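You operate a simulated robot arm through the tools that you are given. There is no shell and no other tool. Be economical: measure what you need, move in short steps, check, and stop when the job is done.

The job below is to be done with a simulated two-armed robot. You get a single attempt, and the scene is never put back.

Task
Put the card on the middle rail table on the hall side away on the top of the well counter. Take the yellow bottle from the island bench and put it on top of the blue dustpan. Put the blue scoop on the island bench away on the top of the wash table. Pick up the hose nozzle with one hand, pass it to the other hand and put it on the shelf under the island bench. Take the medium cup and put it on top of the green plug. Take the clear jug from the long bench and put it on top of the cream trays on the island bench. The order is free. Set down upright: card, bottle, medium cup, clear jug.

Only the result counts: the job must be done as asked and must still hold three seconds after the hand-in. Knocking over, shifting, dropping, spilling or breaking anything else fails it.

Robot
Two 6-joint arms with two-finger parallel grippers on one trunk, on a base that drives. Base frame: it is fixed to the floor where the robot stands at the start and does not move with it; the origin is under the middle of the robot, x ahead of it, y to its left, z up; the surface under the hand at the start is at about z = 0.7. Readings come in m, degrees, newtons and seconds.
The left shoulder is at the start at [0.06, 0.187, 0.972], the right one opposite. With the tool pointing down near the work surface each hand reaches from about 0.26 to 0.62 m from the robot's upright axis, wherever it stands, measured 20 degrees to its own side. Places, roughly: blue scoop (19x7x4 cm) [-2.3, -1.2, 0.9]; bottle [-2.25, -1, 1]; card [0.5, 0, 0.75]; clear jug (15x10x15 cm) [-3.9, -3, 1]; dustpan (23x15x4 cm) [-2.1, -1, 0.9]; green plug (7x7x14 cm) [-3.9, -1.1, 0.9]; hose nozzle (7x7x16 cm) [-2.4, -1.7, 0.9]; medium cup [-4, -0.75, 1]; shelf under the island bench [-2.2, -2.3, 0.5]; top of the wash table [0.1, -6.9, 0.9]; top of the well counter (19x122 cm) [-1.1, -1.5, 0.88]; trays (18x23x12 cm) [-2.3, -1.4, 0.9]. Payload 1.57 kg a hand.
Tool frame (each hand has its own): the origin (TCP) lies between the finger pads and is the grasp point; the fingertips stand 0.03 m ahead of it; z points along the fingers, y is the line along which they close. The gripper opens to 0.11 m. The fingers are 0.024 m wide and 0.012 m thick; the gripper's body (0.048 by 0.112 m) begins 0.078 m behind the TCP.
Orientation is that of the tool frame in the base frame, as a unit quaternion [w, x, y, z]. With the fingers straight down and closing along the base's y, the tool's x points along the base's -x, its y along +y and its z along -z.

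Tools
- The arms move only by the tool send_rows. It takes "left_plan", "right_plan" or both (then of equal length, played together; a hand with none holds still); each is a list that holds one entry, the list of rows, each a list of 6 numbers: the shift along the tool's x, y, z in m, then the turn, a rotation vector about the tool's x, y, z in degrees. In form: [[[dx, dy, dz, wx, wy, wz], ...]]. A call has 1 to 20 rows; each row shifts and turns the commanded pose from where the row before left it, along the tool's axes as they then stand. "left_gripper" and "right_gripper" are, for a hand that has rows, the closure in counts, from 0 (fully open) to 255 (shut), set as the call begins (left out, the last holds). Rows are played at 5 a second. More than 0.05 m and 8.6 degrees between two rows, or a gripper value outside its range, and nothing of the call is played. Where a pose cannot be reached the arm comes as near as it can. A force on the tool above 40 N (or 10 N above the force at the start of the call, whichever is more), or a blocked arm, ends the call early, and 0.2 s more pass. The fingers move at their own pace (about 0.153 m/s each) and stop on an object; they squeeze with about 43 N. The grip force told is the motor's: it shows also when the fingers shut on nothing. Time passes only in rows, and 0.2 s behind the last, so rows that do not move let the fingers close. It gives the time, the measured TCP pose, the force on the tool (base axes), the opening and the grip force at its end, in the units of the frame above (readings bear some noise), with the torque about the TCP (base axes, N m) and any sound that the robot's microphone picked up.
- Cameras (640 x 400 px; columns grow to the right, rows downward): "scene" is now at [0.0096, 0.012, 1.511]; the picture's right is [0.03, -1.00, 0.00], its down [-0.83, -0.02, -0.56] and it looks along [0.56, 0.02, -0.83] (base axes); focal length 294 px, centre (320, 200). "left" rides on the left gripper at [0.07, -0.016, -0.141] in its tool frame; the picture's right is [0.23, 0.97, 0.00], its down [-0.86, 0.20, -0.48] and it looks along [-0.47, 0.11, 0.88] (tool axes); focal length 222 px, centre (320, 200). "right" rides on the right gripper at [0.07, 0.016, -0.141] in its tool frame; the picture's right is [-0.23, 0.97, 0.00], its down [-0.86, -0.20, -0.48] and it looks along [-0.47, -0.11, 0.88] (tool axes); focal length 222 px, centre (320, 200). There is no depth. A picture from a camera that has moved, and an enlarged one, comes with that camera's place and axes in the base frame and with its lens. The place of the scene camera against the robot may be out by one fixed shift of up to 0.018 m in any direction.
- get_image(camera): a new picture of that camera. No time passes.
- raise_lower(by): slides the trunk up (or, below 0, down) by that many m; the arms and the scene camera ride with it, the base frame stays. It gives what a move gives, with no picture.
- drive_base(legs): drives the robot by 1 to 6 legs, each [ahead, left, turn to the left] in m, m and degrees, along the robot's own axes; the way and the turn of a leg run together, so that a leg with both is an arc; at most 1.5 m and 180 degrees a leg. The arms and the cameras ride along, it lands a little off, and it stops where it bumps. It gives what a move gives.
- pan_tilt(pan, tilt): turns the head with the scene camera to pan (to the left, within 86 degrees either way) and tilt (down, from -29 to 69), counted from straight ahead of the robot. It gives what a move gives.
- zoom(camera, box): a new picture of the part [left, top, right, bottom] of that camera's present view, enlarged. No time passes.
- hand_in(): hands the job in; it is judged then, once.

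Go step by step. Nothing tells you exact positions but the pictures and the camera data: compare them with the known pose of the tool, close in by small moves and look again before you grip or let go. The budget is 196 turns and 176 pictures, counting those below and the enlarged ones. Unless the task says otherwise, let go and move clear before handing in.

The tools are called as a command line: name --argument value ..., lists and objects as JSON in quotes. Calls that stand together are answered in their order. send_rows: Moves the arms, as the interface text tells. Its arguments: {"type":"object","properties":{"left_plan":{"type":"array"},"left_gripper":{"type":"number"},"right_plan":{"type":"array"},"right_gripper":{"type":"number"}},"required":[]} The other tools are called the same way: raise_lower (by) slides the trunk up or down; drive_base (legs) drives the base; pan_tilt (pan, tilt) turns the head that bears the scene camera; get_image (camera) takes a picture; zoom (camera, box) takes an enlarged picture of a part of a camera's view; hand_in () hands the job in.

At the start:

```text
t: 0.0
left_ee_pos: [0.3405, 0.2222, 0.9774]
left_tcp_rot: [0.0, -0.001, 1.0, 0.0]
left_ft_force: [0.3, 0.3, 0.5]
left_torque: [0.01, -0.01, 0.01]
left_opening: 0.1098
left_grip_force: 0.0
right_ee_pos: [0.3403, -0.0533, 0.9286]
right_tcp_rot: [0.0, 0.0, 1.0, 0.0]
right_ft_force: [0.4, 0.8, -0.3]
right_torque: [0.03, 0.0, 0.03]
right_opening: 0.1101
right_grip_force: 0.0
trunk travel left (down, up): [-0.6, 0.39]
robot x, y, heading: [-0.0015, 0.0023, -0.0]
head pan, tilt: [1.7, 56.1]
```

scene: 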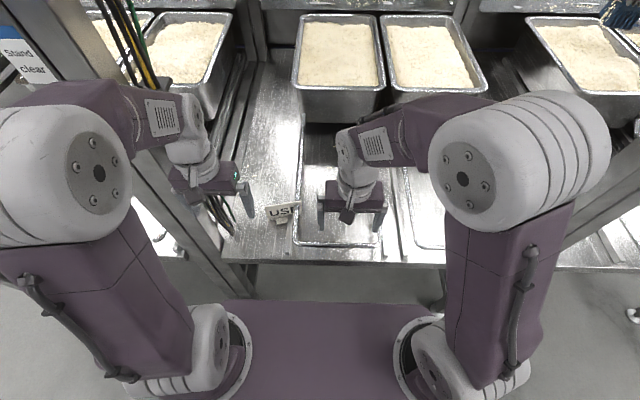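
right: 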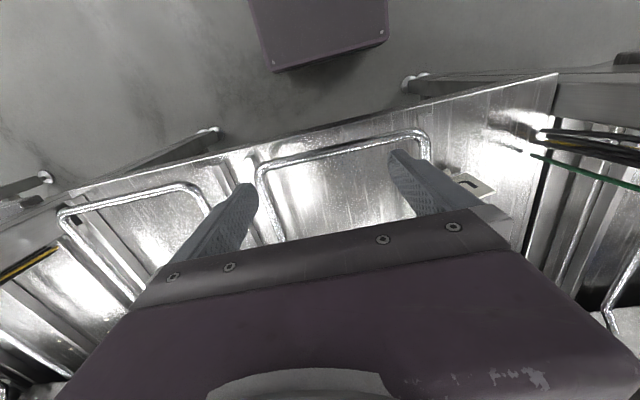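
left: 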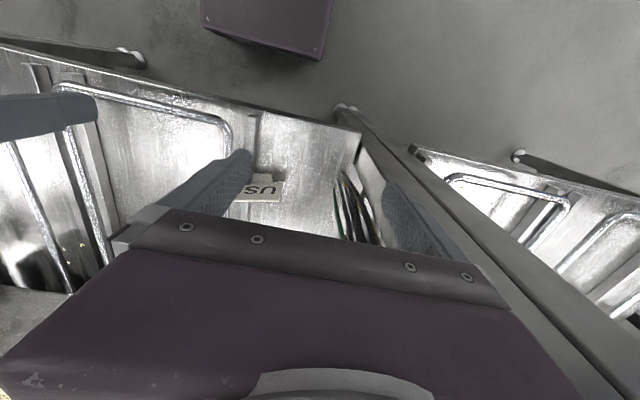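

I see a small standing card with "US…" on the steel table ahead, slightly left. I take a closer look at it first.

zoom --camera "scene" --box '[220, 160, 380, 260]'

zoom --camera "left" --box '[180, 130, 340, 230]'

```text
4.00 times, centred on (300, 210) of scene
camera zoom: at [0.0096, 0.012, 1.511], right [0.03, -1.0, 0.0], down [-0.83, -0.02, -0.56], along [0.56, 0.02, -0.83], focal length 1174 px, centre (400, 160)
```

zoom: 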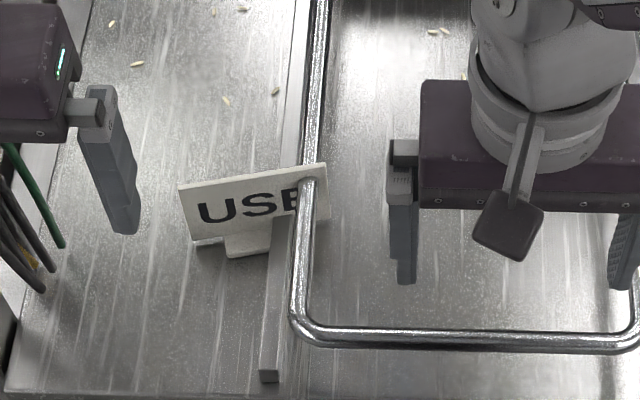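

```text
4.00 times, centred on (260, 180) of left
camera zoom: at [0.2693, 0.2053, 1.1182], right [-0.23, 0.97, 0.0], down [0.86, 0.2, 0.48], along [0.47, 0.11, -0.88], focal length 888 px, centre (560, 280)
```

zoom: 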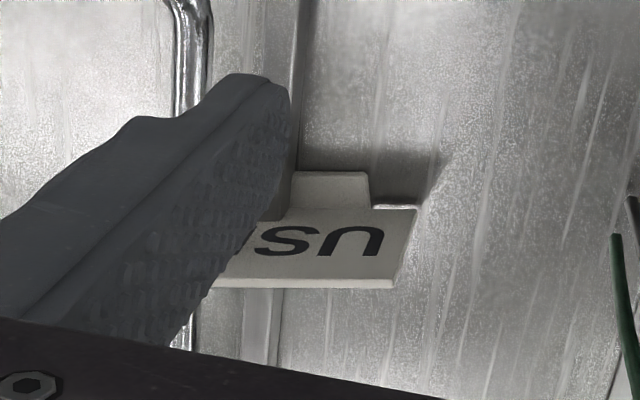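

The card stands at about (0.484, 0.144, 0.73), turned some 13° so its left end is nearer; a wire rail runs at z≈0.795, y≈0.09 just right of it. I bring the left hand over it and turn it to straddle the plate.

send_rows --left_plan '[[[-0.035, -0.026, 0, 0, 0, 0], [-0.035, -0.026, 0, 0, 0, 0], [-0.03, -0.026, 0, 0, 0, 0], [0, 0, 0, 0, 0, 8.5], [0, 0, 0, 0, 0, 8.5], [0, 0, 0, 0, 0, 8.5], [0, 0, 0, 0, 0, 8.5], [0, 0, 0, 0, 0, 8.5], [0, 0, 0, 0, 0, 8.5], [0, 0, 0, 0, 0, 8.5], [0, 0, 0, 0, 0, 8.5], [0, 0, 0, 0, 0, 8.5], [0, 0, 0, 0, 0, 0]]]' --left_gripper 0

get_image --camera "left"

get_image --camera "scene"

```text
t: 2.8
left_ee_pos: [0.4413, 0.1453, 0.9757]
left_tcp_rot: [0.0, 0.62, 0.784, -0.001]
left_ft_force: [0.2, 0.0, -0.2]
left_torque: [-0.04, 0.0, 0.03]
left_opening: 0.1098
left_grip_force: 0.0
right_ee_pos: [0.3392, -0.0536, 0.9279]
right_tcp_rot: [-0.001, 0.0, 1.0, 0.0]
right_ft_force: [-1.0, -0.7, -0.2]
right_torque: [-0.02, 0.0, -0.02]
right_opening: 0.1103
right_grip_force: 0.1
trunk travel left (down, up): [-0.6, 0.39]
robot x, y, heading: [0.0004, 0.0003, 0.1]
head pan, tilt: [1.7, 56.1]
```

```text
170 pictures are left
camera left: at [0.4075, 0.2077, 1.1178], right [0.89, 0.45, 0.0], down [0.39, -0.79, 0.48], along [0.21, -0.43, -0.88], focal length 222 px, centre (320, 200)
```

left: 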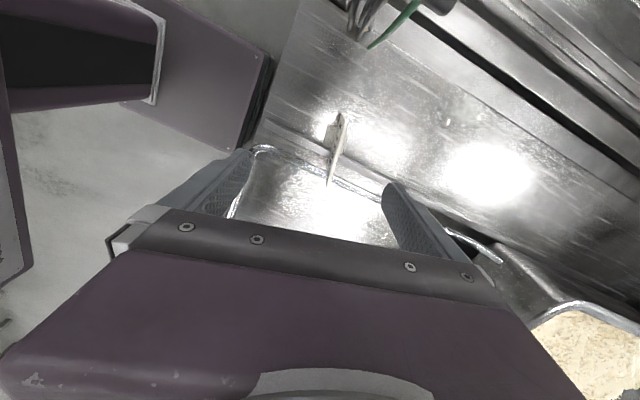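

```text
169 pictures are left
camera scene: at [0.0096, 0.012, 1.511], right [0.03, -1.0, 0.0], down [-0.83, -0.02, -0.56], along [0.56, 0.02, -0.83], focal length 294 px, centre (320, 200)
```

scene: 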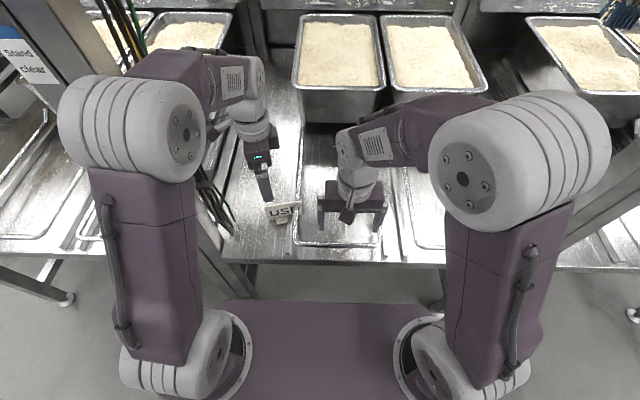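

The card is seen edge-on between the fingers. I zoom in to set the aim.

zoom --camera "left" --box '[240, 90, 400, 190]'

```text
4.00 times, centred on (320, 140) of left
camera zoom: at [0.4075, 0.2077, 1.1178], right [0.89, 0.45, 0.0], down [0.39, -0.79, 0.48], along [0.21, -0.43, -0.88], focal length 888 px, centre (320, 440)
```

zoom: 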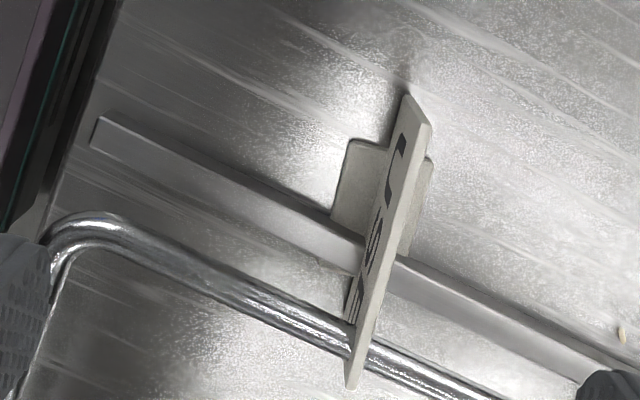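

I need to see how the rail and the card's right end relate, so I zoom more.

zoom --camera "scene" --box '[255, 190, 319, 230]'

zoom --camera "left" --box '[310, 110, 358, 190]'

zoom --camera "right" --box '[400, 130, 528, 210]'

```text
10.00 times, centred on (287, 210) of scene
camera zoom: at [0.0096, 0.012, 1.511], right [0.03, -1.0, 0.0], down [-0.83, -0.02, -0.56], along [0.56, 0.02, -0.83], focal length 2935 px, centre (650, 100)
```

zoom: 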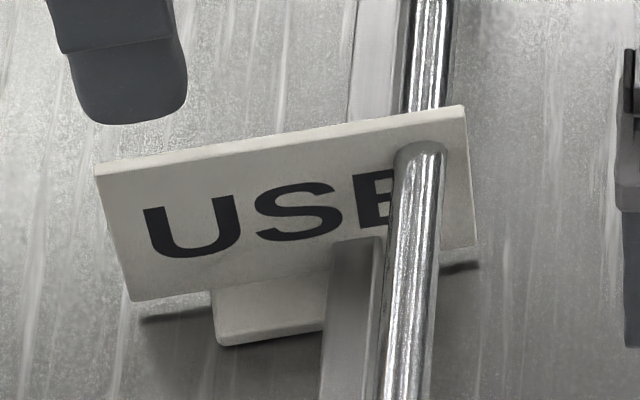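

```text
5.00 times, centred on (334, 150) of left
camera zoom: at [0.4075, 0.2077, 1.1178], right [0.89, 0.45, 0.0], down [0.39, -0.79, 0.48], along [0.21, -0.43, -0.88], focal length 1111 px, centre (250, 450)
```

zoom: 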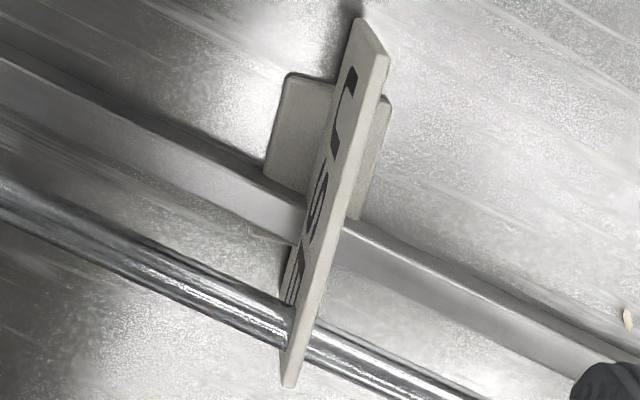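

```text
5.00 times, centred on (464, 170) of right
camera zoom: at [0.2696, -0.0382, 1.0686], right [0.23, 0.97, 0.0], down [0.86, -0.2, 0.48], along [0.47, -0.11, -0.88], focal length 1111 px, centre (-400, 350)
```

zoom: 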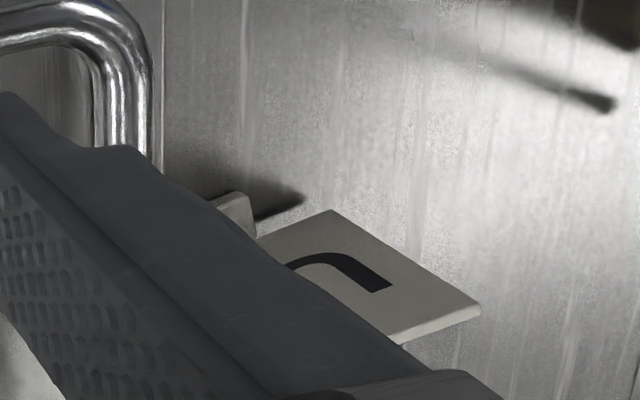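

The rail only passes visually through the card; its top centre comes out at about (0.470, 0.134, 0.80). I move over it and down to z≈0.85, then look again.

send_rows --left_plan '[[[-0.0145, 0.0264, 0, 0, 0, 0], [0, 0, 0.04, 0, 0, 0], [0, 0, 0.04, 0, 0, 0], [0, 0, 0.03, 0, 0, 0], [0, 0, 0, 0, 0, 0]]]'

zoom --camera "left" --box '[200, 70, 456, 230]'

zoom --camera "scene" --box '[240, 160, 336, 220]'

```text
t: 4.0
left_ee_pos: [0.469, 0.1363, 0.868]
left_tcp_rot: [0.0, 0.619, 0.785, 0.001]
left_ft_force: [-0.5, 0.3, 0.3]
left_torque: [-0.04, -0.02, 0.0]
left_opening: 0.11
left_grip_force: 0.2
right_ee_pos: [0.3387, -0.0524, 0.9281]
right_tcp_rot: [0.0, 0.0, 1.0, 0.0]
right_ft_force: [-0.7, 0.4, -0.3]
right_torque: [-0.02, -0.02, 0.0]
right_opening: 0.11
right_grip_force: 0.2
trunk travel left (down, up): [-0.6, 0.39]
robot x, y, heading: [-0.001, -0.0001, -0.1]
head pan, tilt: [1.7, 56.1]
```

```text
2.50 times, centred on (328, 150) of left
camera zoom: at [0.4367, 0.2006, 1.0098], right [0.89, 0.45, 0.0], down [0.39, -0.78, 0.48], along [0.22, -0.43, -0.88], focal length 555 px, centre (300, 325)
```

zoom: 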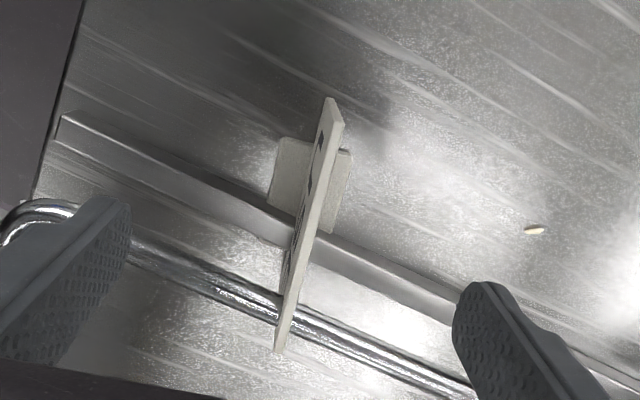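

```text
6.67 times, centred on (288, 190) of scene
camera zoom: at [0.009, 0.012, 1.5111], right [0.03, -1.0, 0.0], down [-0.83, -0.02, -0.56], along [0.56, 0.02, -0.83], focal length 1957 px, centre (533, 267)
```

zoom: 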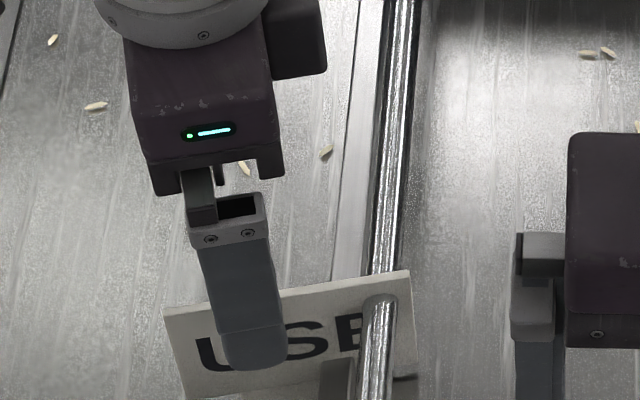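

The plate sits centred between the fingers (about 3 mm off). I go down to z≈0.778 and close.

send_rows --left_plan '[[[0, 0.003, 0.03, 0, 0, 0], [0, 0, 0.03, 0, 0, 0], [0, 0, 0.03, 0, 0, 0], [0, 0, 0, 0, 0, 0]]]'

zoom --camera "left" --box '[200, 70, 456, 230]'

```text
t: 5.0
left_ee_pos: [0.4736, 0.1368, 0.7779]
left_tcp_rot: [0.001, 0.619, 0.786, 0.0]
left_ft_force: [0.4, -0.1, -0.2]
left_torque: [0.02, 0.01, 0.01]
left_opening: 0.1101
left_grip_force: 0.1
right_ee_pos: [0.3391, -0.0537, 0.9285]
right_tcp_rot: [0.0, 0.0, 1.0, 0.001]
right_ft_force: [-0.4, -0.4, -0.7]
right_torque: [0.0, -0.05, 0.01]
right_opening: 0.1099
right_grip_force: 0.1
trunk travel left (down, up): [-0.6, 0.39]
robot x, y, heading: [-0.0007, -0.0022, -0.2]
head pan, tilt: [1.7, 56.1]
```

```text
2.50 times, centred on (328, 150) of left
camera zoom: at [0.4412, 0.1998, 0.9187], right [0.89, 0.45, 0.0], down [0.39, -0.79, 0.48], along [0.21, -0.43, -0.88], focal length 555 px, centre (300, 325)
```

zoom: 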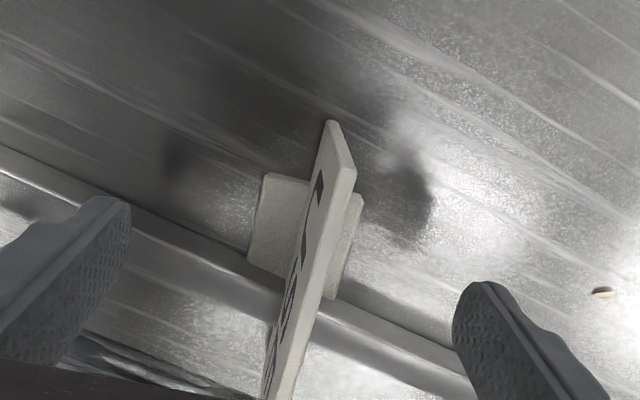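

Centred. I close the left gripper.

send_rows --left_plan '[[[0, 0, 0, 0, 0, 0], [0, 0, 0, 0, 0, 0], [0, 0, 0, 0, 0, 0], [0, 0, 0, 0, 0, 0]]]' --left_gripper 255

zoom --camera "left" --box '[200, 70, 456, 230]'

```text
t: 6.0
left_ee_pos: [0.4744, 0.1359, 0.7769]
left_tcp_rot: [-0.001, 0.619, 0.786, 0.0]
left_ft_force: [0.5, 0.3, -0.6]
left_torque: [-0.01, -0.01, 0.0]
left_opening: 0.0042
left_grip_force: 24.1
right_ee_pos: [0.3389, -0.0544, 0.9279]
right_tcp_rot: [0.0, 0.0, 1.0, 0.0]
right_ft_force: [0.8, -0.6, 0.8]
right_torque: [0.02, -0.01, 0.01]
right_opening: 0.1098
right_grip_force: 0.0
trunk travel left (down, up): [-0.6, 0.39]
robot x, y, heading: [-0.003, -0.001, -0.3]
head pan, tilt: [1.7, 56.1]
```

```text
2.50 times, centred on (328, 150) of left
camera zoom: at [0.4414, 0.1998, 0.9188], right [0.89, 0.45, 0.0], down [0.39, -0.79, 0.48], along [0.21, -0.43, -0.88], focal length 555 px, centre (300, 325)
```

zoom: 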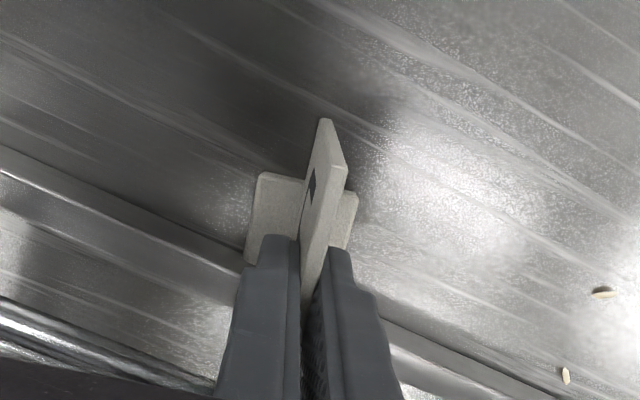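

The plate is held (4 mm). I lift it straight up.

send_rows --left_plan '[[[0, 0, -0.02, 0, 0, 0], [0, 0, -0.04, 0, 0, 0], [0, 0, -0.05, 0, 0, 0], [0, 0, -0.05, 0, 0, 0], [0, 0, -0.05, 0, 0, 0], [0, 0, -0.04, 0, 0, 0], [0, 0, 0, 0, 0, 0]]]'

get_image --camera "left"

get_image --camera "scene"

```text
t: 7.6
left_ee_pos: [0.4732, 0.1416, 1.029]
left_tcp_rot: [-0.001, 0.619, 0.785, 0.0]
left_ft_force: [-0.6, 1.1, -0.9]
left_torque: [0.03, 0.01, -0.04]
left_opening: 0.0
left_grip_force: 21.1
right_ee_pos: [0.3379, -0.0544, 0.9278]
right_tcp_rot: [0.0, 0.001, 1.0, 0.0]
right_ft_force: [-0.2, 0.1, 0.1]
right_torque: [0.04, 0.01, -0.01]
right_opening: 0.1101
right_grip_force: 0.1
trunk travel left (down, up): [-0.6, 0.39]
robot x, y, heading: [0.0016, -0.0009, 0.1]
head pan, tilt: [1.7, 56.1]
```

```text
160 pictures are left
camera left: at [0.4385, 0.2043, 1.1701], right [0.89, 0.45, 0.0], down [0.39, -0.78, 0.48], along [0.21, -0.43, -0.88], focal length 222 px, centre (320, 200)
```

left: 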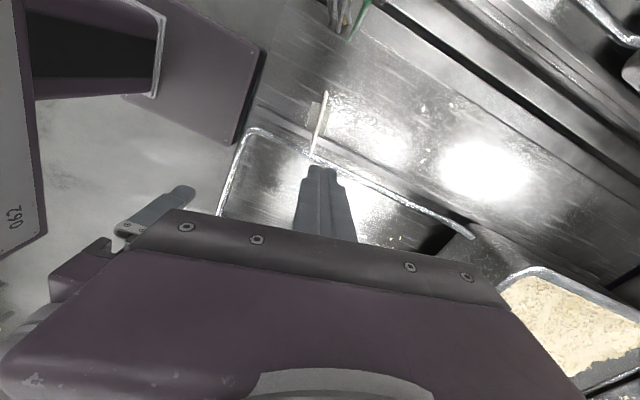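

```text
159 pictures are left
camera scene: at [0.01, 0.0121, 1.511], right [0.03, -1.0, 0.0], down [-0.83, -0.02, -0.56], along [0.56, 0.02, -0.83], focal length 294 px, centre (320, 200)
```

scene: 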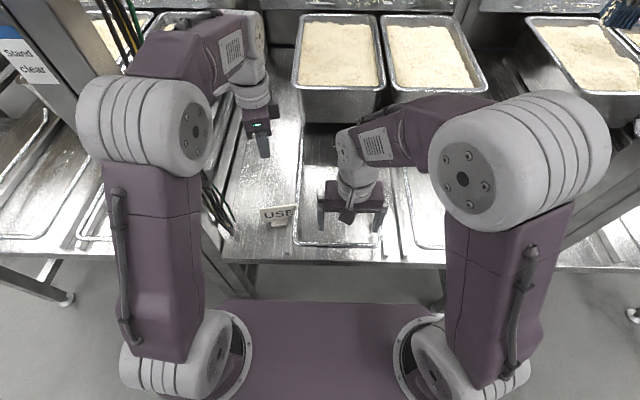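

The card slipped out and stayed standing, so the grip was too high. I measure it anew.

zoom --camera "left" --box '[270, 70, 366, 170]'

zoom --camera "scene" --box '[245, 190, 325, 240]'

```text
4.00 times, centred on (318, 120) of left
camera zoom: at [0.4385, 0.2043, 1.1701], right [0.89, 0.45, 0.0], down [0.39, -0.78, 0.48], along [0.21, -0.43, -0.88], focal length 888 px, centre (328, 520)
```

zoom: 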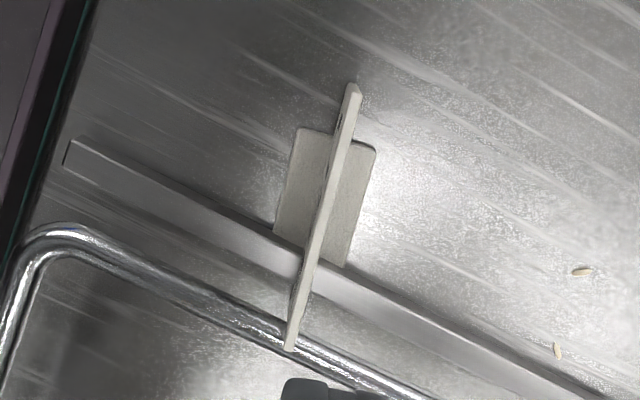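

```text
8.00 times, centred on (285, 215) of scene
camera zoom: at [0.01, 0.0121, 1.511], right [0.03, -1.0, 0.0], down [-0.83, -0.02, -0.56], along [0.56, 0.02, -0.83], focal length 2348 px, centre (600, 80)
```

zoom: 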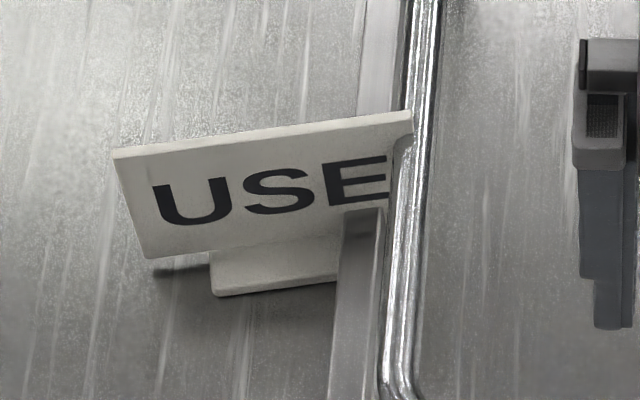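

The card still stands, centre near (0.467, 0.137). My height was uncertain, so I open, descend partway and triangulate with the hand camera.

send_rows --left_plan '[[[-0.0025, -0.0067, 0.0, 0, 0, 0], [0, 0, 0.05, 0, 0, 0], [0, 0, 0.05, 0, 0, 0], [0, 0, 0.05, 0, 0, 0], [0, 0, 0.04, 0, 0, 0], [0, 0, 0, 0, 0, 0]]]' --left_gripper 0

zoom --camera "left" --box '[240, 60, 400, 220]'

```text
t: 9.0
left_ee_pos: [0.4669, 0.136, 0.8337]
left_tcp_rot: [0.0, 0.619, 0.785, 0.0]
left_ft_force: [-0.1, -0.5, -0.6]
left_torque: [-0.02, 0.03, 0.01]
left_opening: 0.1101
left_grip_force: 0.0
right_ee_pos: [0.3385, -0.054, 0.9282]
right_tcp_rot: [-0.001, 0.0, 1.0, 0.0]
right_ft_force: [0.8, -0.2, 0.2]
right_torque: [0.03, 0.01, -0.01]
right_opening: 0.1101
right_grip_force: 0.1
trunk travel left (down, up): [-0.6, 0.39]
robot x, y, heading: [0.0022, -0.0006, -0.0]
head pan, tilt: [1.7, 56.1]
```

```text
2.50 times, centred on (320, 140) of left
camera zoom: at [0.4343, 0.1985, 0.9751], right [0.89, 0.45, 0.0], down [0.39, -0.79, 0.48], along [0.21, -0.43, -0.88], focal length 555 px, centre (320, 350)
```

zoom: 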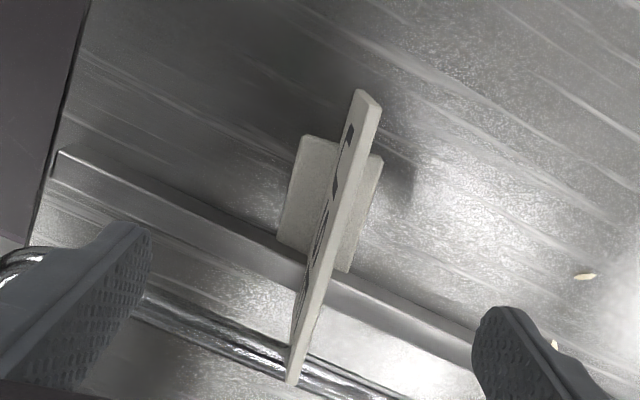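

The top edge is at z≈0.78 by this, so the grip was fair but the card's right end probably caught on the rail as it rose. I go down again, a little lower and centred, and grip.

send_rows --left_plan '[[[0.01, 0.003, 0.0, 0, 0, 0], [0, 0, 0.03, 0, 0, 0], [0, 0, 0.025, 0, 0, 0], [0, 0, 0.013, 0, 0, 0], [0, 0, 0, 0, 0, 0]]]'

send_rows --left_plan '[[[0, 0, 0, 0, 0, 0], [0, 0, 0, 0, 0, 0], [0, 0, 0, 0, 0, 0], [0, 0, 0, 0, 0, 0], [0, 0, 0, 0, 0, 0]]]' --left_gripper 255

zoom --camera "scene" --box '[220, 150, 348, 230]'

zoom --camera "left" --box '[240, 60, 400, 220]'

```text
t: 10.2
left_ee_pos: [0.4665, 0.1424, 0.7673]
left_tcp_rot: [0.0, 0.619, 0.786, 0.0]
left_ft_force: [-0.7, -0.1, 0.2]
left_torque: [-0.03, 0.01, 0.0]
left_opening: 0.1103
left_grip_force: 0.1
right_ee_pos: [0.3394, -0.0543, 0.9269]
right_tcp_rot: [0.0, 0.0, 1.0, 0.0]
right_ft_force: [-0.1, -0.8, 0.1]
right_torque: [-0.01, 0.0, -0.01]
right_opening: 0.1097
right_grip_force: 0.1
trunk travel left (down, up): [-0.6, 0.39]
robot x, y, heading: [-0.0012, -0.0011, 0.2]
head pan, tilt: [1.7, 56.1]
```

```text
t: 11.4
left_ee_pos: [0.4653, 0.1424, 0.7675]
left_tcp_rot: [0.0, 0.618, 0.786, 0.0]
left_ft_force: [-0.4, -0.6, -0.5]
left_torque: [0.02, 0.02, -0.03]
left_opening: 0.0045
left_grip_force: 25.0
right_ee_pos: [0.3397, -0.0548, 0.9274]
right_tcp_rot: [0.0, 0.0, 1.0, 0.001]
right_ft_force: [-0.4, 0.0, 0.5]
right_torque: [-0.03, 0.0, 0.03]
right_opening: 0.1099
right_grip_force: 0.1
trunk travel left (down, up): [-0.6, 0.39]
robot x, y, heading: [0.0028, -0.001, -0.0]
head pan, tilt: [1.7, 56.1]
```

```text
5.00 times, centred on (284, 190) of scene
camera zoom: at [0.0096, 0.012, 1.511], right [0.03, -1.0, 0.0], down [-0.83, -0.02, -0.56], along [0.56, 0.02, -0.83], focal length 1467 px, centre (500, 250)
```

zoom: 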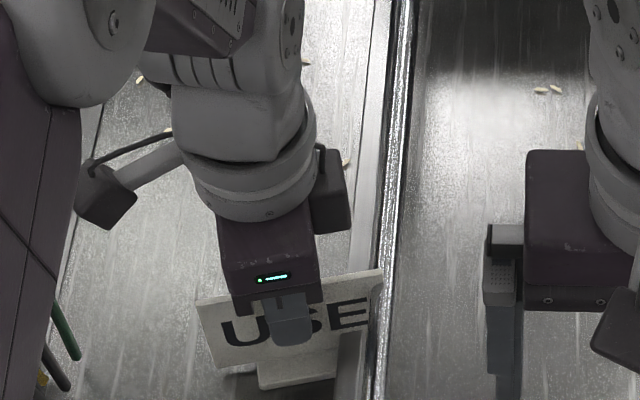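

```text
2.50 times, centred on (320, 140) of left
camera zoom: at [0.4326, 0.2056, 0.909], right [0.89, 0.45, 0.0], down [0.39, -0.79, 0.48], along [0.21, -0.43, -0.88], focal length 555 px, centre (320, 350)
```

zoom: 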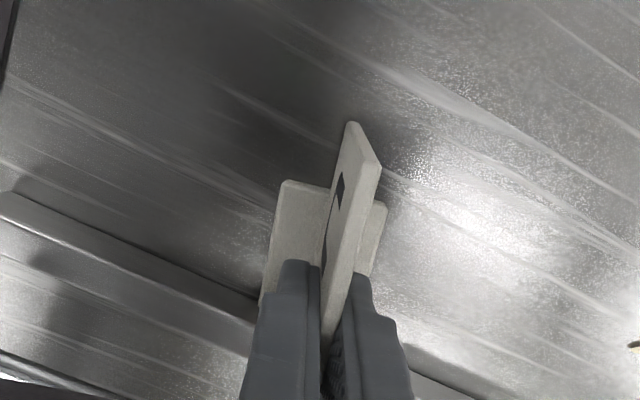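

Gripped again. I first slide it left by 2.5 cm clear of the rail, barely lifted, then raise it slowly.

send_rows --left_plan '[[[0.008, 0, -0.001, 0, 0, 0], [0.008, 0, -0.001, 0, 0, 0], [0.009, 0, -0.001, 0, 0, 0], [0, 0, -0.006, 0, 0, 0], [0, 0, -0.006, 0, 0, 0], [0, 0, 0, 0, 0, 0]]]'

zoom --camera "scene" --box '[220, 150, 348, 230]'

zoom --camera "left" --box '[240, 60, 400, 220]'

```text
t: 12.8
left_ee_pos: [0.4596, 0.1681, 0.783]
left_tcp_rot: [-0.001, 0.619, 0.786, 0.0]
left_ft_force: [0.9, 0.2, 0.2]
left_torque: [0.0, -0.03, 0.0]
left_opening: 0.0042
left_grip_force: 24.9
right_ee_pos: [0.3394, -0.0531, 0.9288]
right_tcp_rot: [0.001, 0.0, 1.0, 0.0]
right_ft_force: [-0.9, 0.2, 0.3]
right_torque: [0.0, 0.01, -0.02]
right_opening: 0.1102
right_grip_force: 0.0
trunk travel left (down, up): [-0.6, 0.39]
robot x, y, heading: [0.0017, 0.0, 0.0]
head pan, tilt: [1.7, 56.1]
```

```text
5.00 times, centred on (284, 190) of scene
camera zoom: at [0.0098, 0.012, 1.511], right [0.03, -1.0, 0.0], down [-0.83, -0.02, -0.56], along [0.56, 0.02, -0.83], focal length 1467 px, centre (500, 250)
```

zoom: 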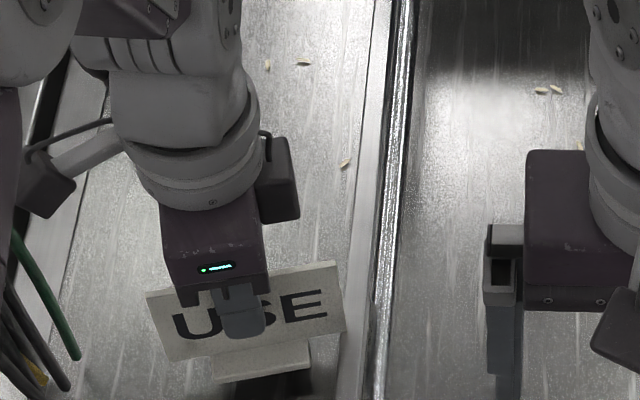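

```text
2.50 times, centred on (320, 140) of left
camera zoom: at [0.4272, 0.2309, 0.9256], right [0.89, 0.45, 0.0], down [0.39, -0.78, 0.48], along [0.21, -0.43, -0.88], focal length 555 px, centre (320, 350)
```

zoom: 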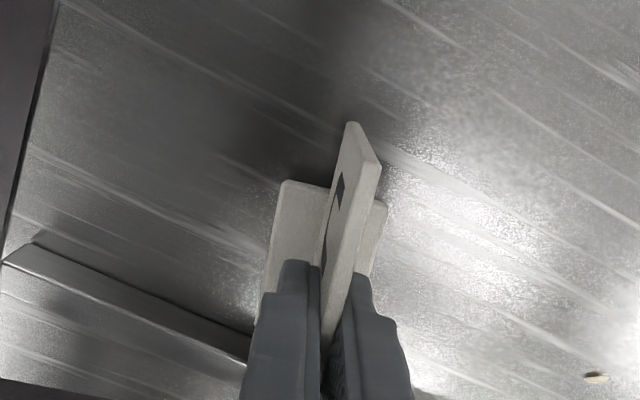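

The card is off the table and clear of the rail. I raise it further and look around with the head for the way to the well counter.

send_rows --left_plan '[[[0, 0, -0.03, 0, 0, 0], [0, 0, -0.04, 0, 0, 0], [0, 0, -0.05, 0, 0, 0], [0, 0, -0.05, 0, 0, 0], [0, 0, -0.04, 0, 0, 0], [0, 0, 0, 0, 0, 0]]]'

pan_tilt --pan -80 --tilt 25

get_image --camera "scene"

get_image --camera "left"

```text
t: 14.2
left_ee_pos: [0.4619, 0.1653, 0.9951]
left_tcp_rot: [0.0, 0.619, 0.786, 0.0]
left_ft_force: [-0.2, 0.2, -1.1]
left_torque: [-0.03, 0.02, -0.01]
left_opening: 0.0042
left_grip_force: 25.0
right_ee_pos: [0.339, -0.0535, 0.9275]
right_tcp_rot: [0.0, 0.0, 1.0, 0.001]
right_ft_force: [-0.1, -0.2, -0.7]
right_torque: [-0.02, -0.03, -0.02]
right_opening: 0.1103
right_grip_force: 0.0
trunk travel left (down, up): [-0.6, 0.39]
robot x, y, heading: [0.0003, 0.0006, 0.0]
head pan, tilt: [1.7, 56.1]
```

```text
t: 15.8
left_ee_pos: [0.4616, 0.1633, 0.9944]
left_tcp_rot: [0.001, 0.619, 0.785, 0.001]
left_ft_force: [-0.2, 0.0, 0.2]
left_torque: [-0.02, 0.01, -0.02]
left_opening: 0.004
left_grip_force: 25.1
right_ee_pos: [0.3388, -0.0539, 0.9273]
right_tcp_rot: [0.0, 0.0, 1.0, 0.0]
right_ft_force: [-0.6, 0.8, -0.7]
right_torque: [0.01, 0.01, -0.02]
right_opening: 0.11
right_grip_force: 0.1
trunk travel left (down, up): [-0.6, 0.39]
robot x, y, heading: [-0.0012, -0.002, 0.1]
head pan, tilt: [-80.0, 25.0]
```

```text
151 pictures are left
camera scene: at [-0.0451, -0.0808, 1.5564], right [-0.98, -0.17, 0.0], down [-0.07, 0.42, -0.91], along [0.16, -0.89, -0.42], focal length 294 px, centre (320, 200)
```

scene: 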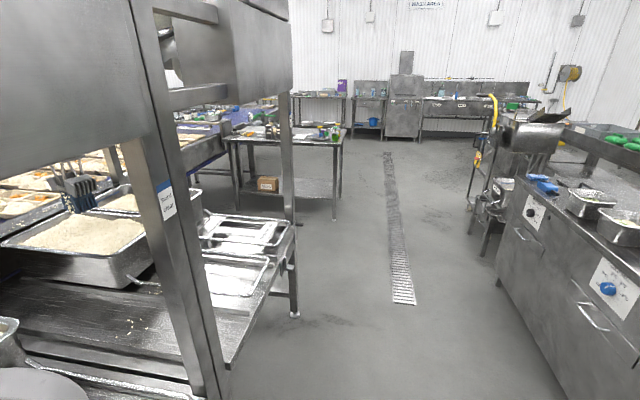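

```text
150 pictures are left
camera left: at [0.4289, 0.2276, 1.1362], right [0.89, 0.45, 0.0], down [0.39, -0.78, 0.48], along [0.21, -0.43, -0.88], focal length 222 px, centre (320, 200)
```

left: 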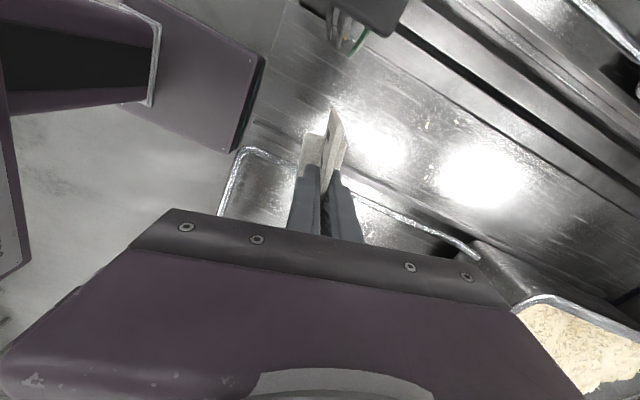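

The well counter lies behind me to the right (front at x≈-1.0). I back out of the table by 0.35 m, keeping the card level.

drive_base --legs '[[-0.35, 0, 0]]'

get_image --camera "scene"

get_image --camera "left"

```text
t: 18.0
left_ee_pos: [0.1073, 0.1634, 0.9945]
left_tcp_rot: [0.0, 0.621, 0.784, 0.0]
left_ft_force: [0.8, 0.2, -0.5]
left_torque: [-0.02, -0.02, -0.04]
left_opening: 0.004
left_grip_force: 24.6
right_ee_pos: [-0.0164, -0.0545, 0.9273]
right_tcp_rot: [0.0, 0.002, 1.0, 0.0]
right_ft_force: [0.3, -0.9, 0.8]
right_torque: [0.01, 0.0, -0.01]
right_opening: 0.1103
right_grip_force: 0.1
trunk travel left (down, up): [-0.6, 0.39]
robot x, y, heading: [-0.3487, -0.0009, -0.4]
head pan, tilt: [-80.0, 25.0]
```

```text
149 pictures are left
camera scene: at [-0.4003, -0.0798, 1.5565], right [-0.99, -0.17, 0.0], down [-0.07, 0.42, -0.91], along [0.15, -0.89, -0.42], focal length 294 px, centre (320, 200)
```

scene: 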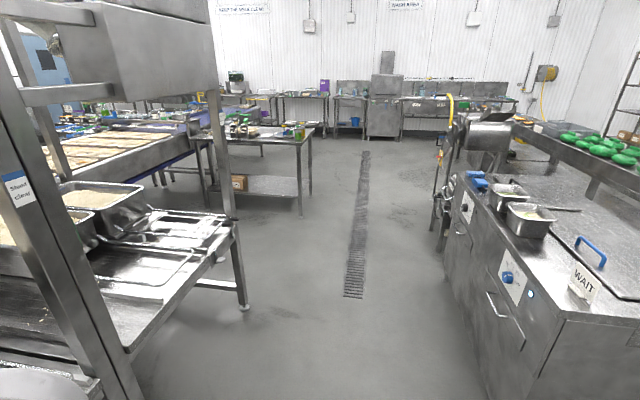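

```text
148 pictures are left
camera left: at [0.0754, 0.2264, 1.1362], right [0.9, 0.44, 0.0], down [0.39, -0.79, 0.48], along [0.21, -0.43, -0.88], focal length 222 px, centre (320, 200)
```

left: 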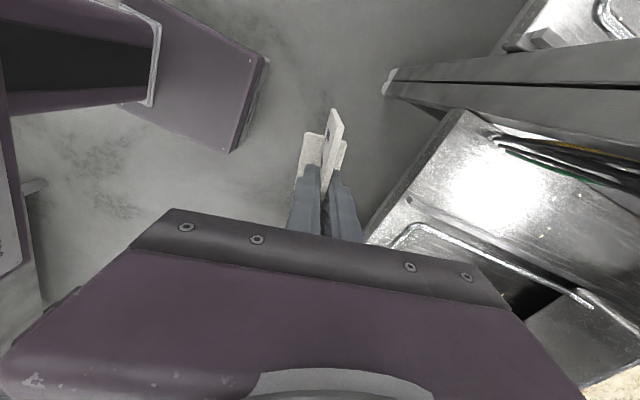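

Now I pull the left hand in, turn right, and drive along the aisle beside the well counter.

send_rows --left_plan '[[[0.0092, -0.039, 0, 0, 0, 0], [0.0092, -0.039, 0, 0, 0, 0], [0.0092, -0.039, 0, 0, 0, 0], [0, 0, 0, 0, 0, 0]]]'

drive_base --legs '[[0, 0, -90], [1.0, 0, 0]]'

pan_tilt --pan -75 --tilt 35

get_image --camera "scene"

```text
t: 19.0
left_ee_pos: [-0.009, 0.1645, 0.9953]
left_tcp_rot: [0.0, 0.621, 0.784, 0.0]
left_ft_force: [0.4, 0.1, -0.6]
left_torque: [0.02, 0.04, 0.0]
left_opening: 0.004
left_grip_force: 24.8
right_ee_pos: [-0.0152, -0.054, 0.9258]
right_tcp_rot: [0.001, 0.003, 1.0, -0.001]
right_ft_force: [0.2, -0.7, -1.0]
right_torque: [-0.01, -0.01, 0.02]
right_opening: 0.11
right_grip_force: 0.0
trunk travel left (down, up): [-0.6, 0.39]
robot x, y, heading: [-0.3578, 0.0002, -0.2]
head pan, tilt: [-80.0, 25.0]
```

```text
t: 28.2
left_ee_pos: [-0.2302, -1.3726, 0.997]
left_tcp_rot: [0.0, 0.995, 0.104, 0.0]
left_ft_force: [-0.3, 0.2, -0.5]
left_torque: [0.01, -0.02, 0.01]
left_opening: 0.0041
left_grip_force: 24.8
right_ee_pos: [-0.4478, -1.3631, 0.9275]
right_tcp_rot: [0.0, 0.716, 0.698, 0.0]
right_ft_force: [-0.2, -0.8, -0.3]
right_torque: [-0.01, -0.02, -0.01]
right_opening: 0.11
right_grip_force: 0.0
trunk travel left (down, up): [-0.6, 0.39]
robot x, y, heading: [-0.3856, -1.0278, -91.5]
head pan, tilt: [-80.0, 25.0]
```

```text
t: 28.9
left_ee_pos: [-0.231, -1.3728, 0.9972]
left_tcp_rot: [0.001, 0.995, 0.105, 0.0]
left_ft_force: [0.1, -0.6, -0.2]
left_torque: [0.0, -0.01, 0.0]
left_opening: 0.0044
left_grip_force: 25.1
right_ee_pos: [-0.449, -1.3637, 0.9286]
right_tcp_rot: [0.0, 0.716, 0.698, 0.0]
right_ft_force: [-0.1, -0.4, 0.8]
right_torque: [0.0, 0.0, 0.0]
right_opening: 0.1099
right_grip_force: 0.1
trunk travel left (down, up): [-0.6, 0.39]
robot x, y, heading: [-0.3843, -1.0238, -91.5]
head pan, tilt: [-75.0, 35.0]
```

```text
147 pictures are left
camera scene: at [-0.4713, -0.9758, 1.5408], right [-0.23, 0.97, 0.0], down [0.56, 0.13, -0.82], along [-0.8, -0.19, -0.57], focal length 294 px, centre (320, 200)
```

scene: 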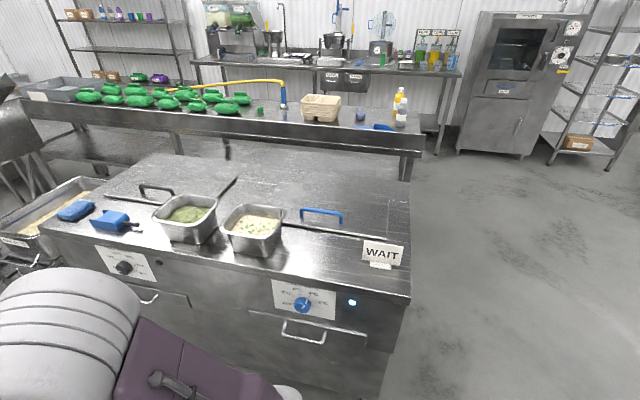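

The well counter top is in view: a free gap on its front strip between the WAIT card (y≈-0.94) and the nearer pan (y≈-1.33); I aim for (-1.09, -1.12). I turn to face the counter and lift the right hand out of the way.

drive_base --legs '[[0, 0, -88.5]]'

send_rows --right_plan '[[[0, 0, -0.05, 0, 0, 0], [0, 0, -0.05, 0, 0, 0], [0, 0, -0.03, 0, 0, 0], [0, 0, 0, 0, 0, 0]]]'

pan_tilt --pan 0 --tilt 40

get_image --camera "scene"

```text
t: 33.1
left_ee_pos: [-0.7287, -1.1897, 0.9965]
left_tcp_rot: [0.0, 0.785, -0.619, 0.0]
left_ft_force: [-0.5, -0.1, 0.2]
left_torque: [0.02, 0.02, 0.01]
left_opening: 0.0039
left_grip_force: 24.5
right_ee_pos: [-0.724, -0.9713, 0.9279]
right_tcp_rot: [0.0, 1.0, 0.0, 0.0]
right_ft_force: [0.6, -0.1, -0.4]
right_torque: [0.0, 0.02, -0.01]
right_opening: 0.1102
right_grip_force: 0.0
trunk travel left (down, up): [-0.6, 0.39]
robot x, y, heading: [-0.3855, -1.0246, -180.0]
head pan, tilt: [-75.0, 35.0]
```

```text
t: 34.1
left_ee_pos: [-0.7301, -1.1893, 0.9971]
left_tcp_rot: [0.0, 0.786, -0.618, -0.001]
left_ft_force: [0.0, -0.1, -0.1]
left_torque: [0.05, 0.0, 0.03]
left_opening: 0.0039
left_grip_force: 25.2
right_ee_pos: [-0.7251, -0.971, 1.0614]
right_tcp_rot: [0.0, 1.0, 0.0, 0.0]
right_ft_force: [0.4, 0.0, 0.3]
right_torque: [0.0, -0.02, 0.01]
right_opening: 0.1101
right_grip_force: 0.0
trunk travel left (down, up): [-0.6, 0.39]
robot x, y, heading: [-0.3878, -1.0271, -180.0]
head pan, tilt: [-75.0, 35.0]
```

```text
t: 35.6
left_ee_pos: [-0.7289, -1.1897, 0.9966]
left_tcp_rot: [-0.001, 0.785, -0.619, 0.0]
left_ft_force: [-0.2, -0.6, 0.0]
left_torque: [-0.03, 0.01, 0.01]
left_opening: 0.004
left_grip_force: 24.7
right_ee_pos: [-0.7249, -0.9712, 1.0605]
right_tcp_rot: [0.0, 1.0, 0.0, 0.0]
right_ft_force: [0.1, 0.3, 0.3]
right_torque: [0.03, -0.01, 0.0]
right_opening: 0.11
right_grip_force: 0.1
trunk travel left (down, up): [-0.6, 0.39]
robot x, y, heading: [-0.3827, -1.0239, -179.9]
head pan, tilt: [0.0, 40.0]
```

```text
146 pictures are left
camera scene: at [-0.4123, -1.0151, 1.5331], right [0.0, 1.0, 0.0], down [0.64, 0.0, -0.77], along [-0.77, 0.0, -0.64], focal length 294 px, centre (320, 200)
```

scene: 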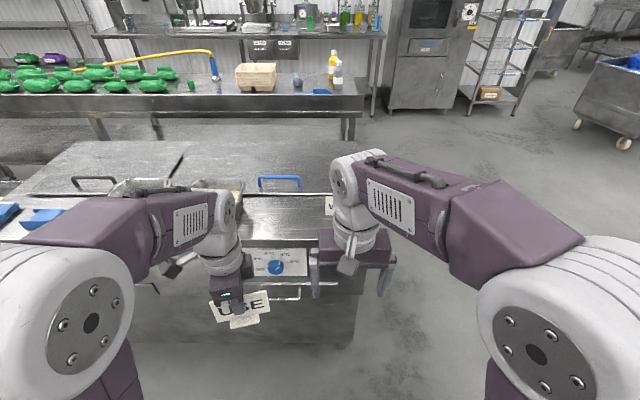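

Held card looks level. I move forward and a little right, then check the gap.

drive_base --legs '[[0.165, -0.07, 0]]'

get_image --camera "left"

get_image --camera "scene"

```text
t: 37.1
left_ee_pos: [-0.8928, -1.1196, 0.9952]
left_tcp_rot: [0.0, 0.786, -0.618, 0.0]
left_ft_force: [0.0, -0.2, -0.2]
left_torque: [-0.02, -0.03, 0.02]
left_opening: 0.0044
left_grip_force: 25.1
right_ee_pos: [-0.8874, -0.9018, 1.0604]
right_tcp_rot: [0.0, 1.0, 0.001, 0.0]
right_ft_force: [-0.3, 0.3, -0.3]
right_torque: [-0.01, 0.02, 0.03]
right_opening: 0.1101
right_grip_force: 0.1
trunk travel left (down, up): [-0.6, 0.39]
robot x, y, heading: [-0.5531, -0.9528, -179.9]
head pan, tilt: [0.0, 40.0]
```

```text
145 pictures are left
camera left: at [-0.8604, -1.1847, 1.1384], right [-0.89, -0.45, 0.0], down [-0.4, 0.78, 0.48], along [-0.22, 0.43, -0.88], focal length 222 px, centre (320, 200)
```

left: 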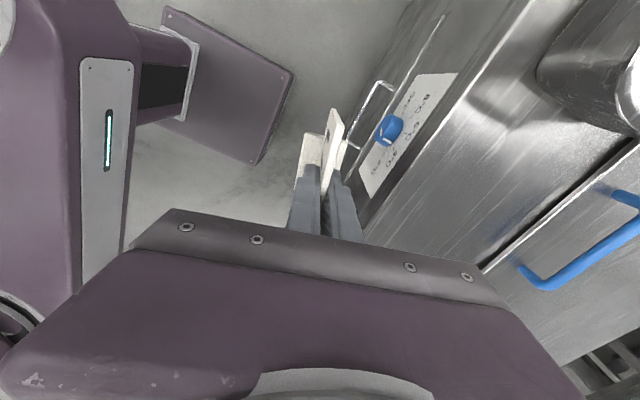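

```text
144 pictures are left
camera scene: at [-0.5747, -0.9453, 1.5331], right [0.0, 1.0, 0.0], down [0.64, 0.0, -0.77], along [-0.77, 0.0, -0.64], focal length 294 px, centre (320, 200)
```

scene: 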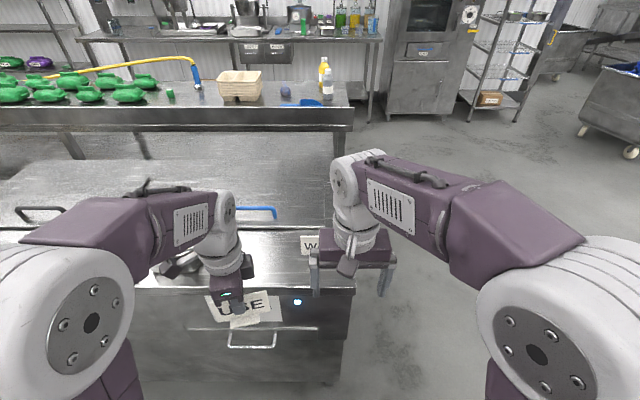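

I extend the hand over the strip with a small rise.

send_rows --left_plan '[[[0, 0, -0.02, 0, 0, 0], [-0.0116, 0.0477, 0, 0, 0, 0], [-0.0116, 0.0477, 0, 0, 0, 0], [-0.0116, 0.0477, 0, 0, 0, 0], [-0.0116, 0.0477, 0, 0, 0, 0], [0, 0, 0, 0, 0, 0]]]'

get_image --camera "left"

get_image --camera "scene"

```text
t: 38.5
left_ee_pos: [-1.0889, -1.122, 1.0175]
left_tcp_rot: [0.0, 0.786, -0.618, 0.0]
left_ft_force: [0.0, -0.6, -0.3]
left_torque: [0.04, -0.01, 0.02]
left_opening: 0.0042
left_grip_force: 24.9
right_ee_pos: [-0.8851, -0.9015, 1.0602]
right_tcp_rot: [0.0, 1.0, 0.001, -0.002]
right_ft_force: [0.0, 1.1, 0.3]
right_torque: [-0.02, 0.0, -0.01]
right_opening: 0.11
right_grip_force: 0.0
trunk travel left (down, up): [-0.6, 0.39]
robot x, y, heading: [-0.5446, -0.9561, -179.8]
head pan, tilt: [0.0, 40.0]
```

```text
143 pictures are left
camera left: at [-1.0569, -1.1856, 1.1599], right [-0.89, -0.45, 0.0], down [-0.4, 0.78, 0.48], along [-0.22, 0.43, -0.88], focal length 222 px, centre (320, 200)
```

left: 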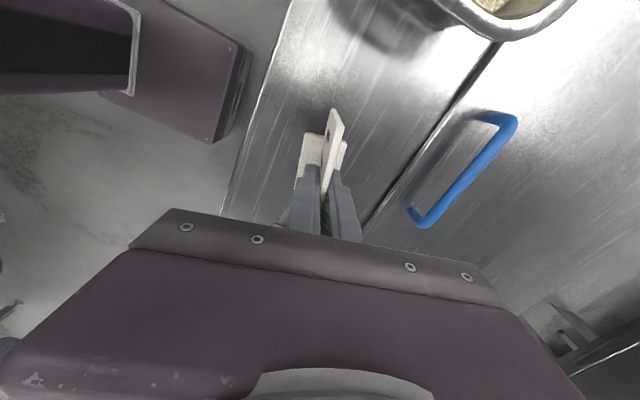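

```text
142 pictures are left
camera scene: at [-0.5726, -0.9453, 1.5332], right [0.0, 1.0, 0.0], down [0.64, 0.0, -0.77], along [-0.77, 0.0, -0.64], focal length 294 px, centre (320, 200)
```

scene: 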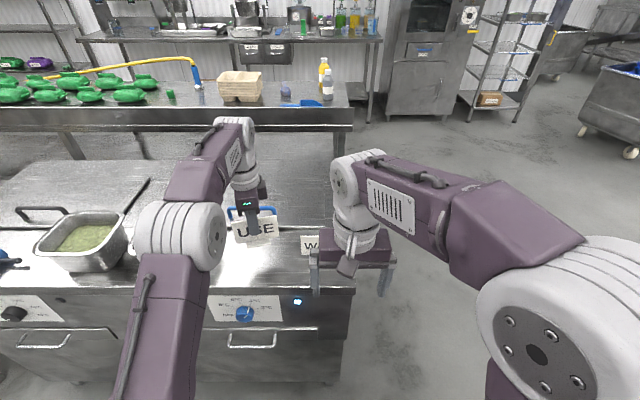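

The spot below is clear and nearly mid-strip. I shift 1 cm deeper and go down to just above contact.

send_rows --left_plan '[[[0, 0.01, 0, 0, 0, 0], [0, 0, 0.03, 0, 0, 0], [0, 0, 0.026, 0, 0, 0], [0, 0, 0, 0, 0, 0]]]'

zoom --camera "left" --box '[220, 80, 440, 220]'

zoom --camera "scene" --box '[190, 190, 318, 290]'

```text
t: 39.5
left_ee_pos: [-1.0979, -1.1221, 0.9603]
left_tcp_rot: [0.0, 0.786, -0.618, -0.001]
left_ft_force: [0.5, 0.3, -0.3]
left_torque: [0.03, 0.02, 0.02]
left_opening: 0.004
left_grip_force: 24.4
right_ee_pos: [-0.8866, -0.9021, 1.0602]
right_tcp_rot: [0.0, 1.0, 0.001, 0.0]
right_ft_force: [0.5, 0.6, -0.2]
right_torque: [0.03, 0.01, -0.02]
right_opening: 0.1102
right_grip_force: 0.1
trunk travel left (down, up): [-0.6, 0.39]
robot x, y, heading: [-0.5471, -0.9525, -179.8]
head pan, tilt: [0.0, 40.0]
```

```text
2.86 times, centred on (330, 150) of left
camera zoom: at [-1.0664, -1.1858, 1.1029], right [-0.89, -0.45, 0.0], down [-0.4, 0.78, 0.48], along [-0.22, 0.43, -0.88], focal length 635 px, centre (291, 343)
```

zoom: 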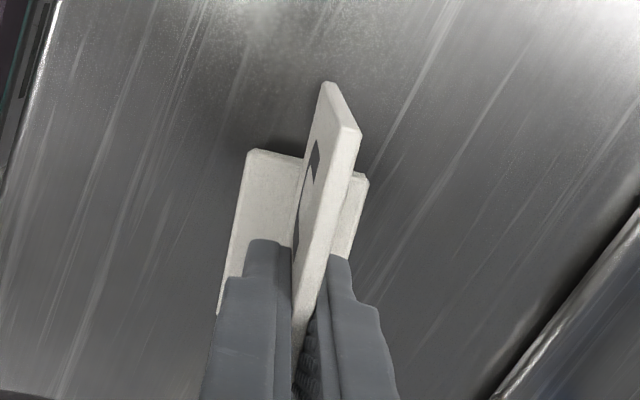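

```text
4.00 times, centred on (254, 240) of scene
camera zoom: at [-0.5744, -0.9453, 1.5332], right [0.0, 1.0, 0.0], down [0.64, 0.0, -0.77], along [-0.77, 0.0, -0.64], focal length 1174 px, centre (584, 40)
```

zoom: 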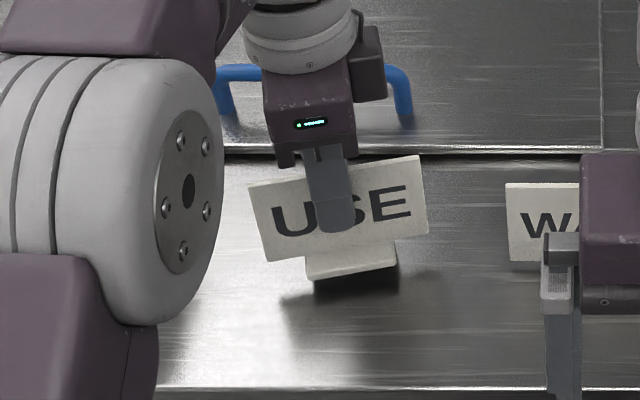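

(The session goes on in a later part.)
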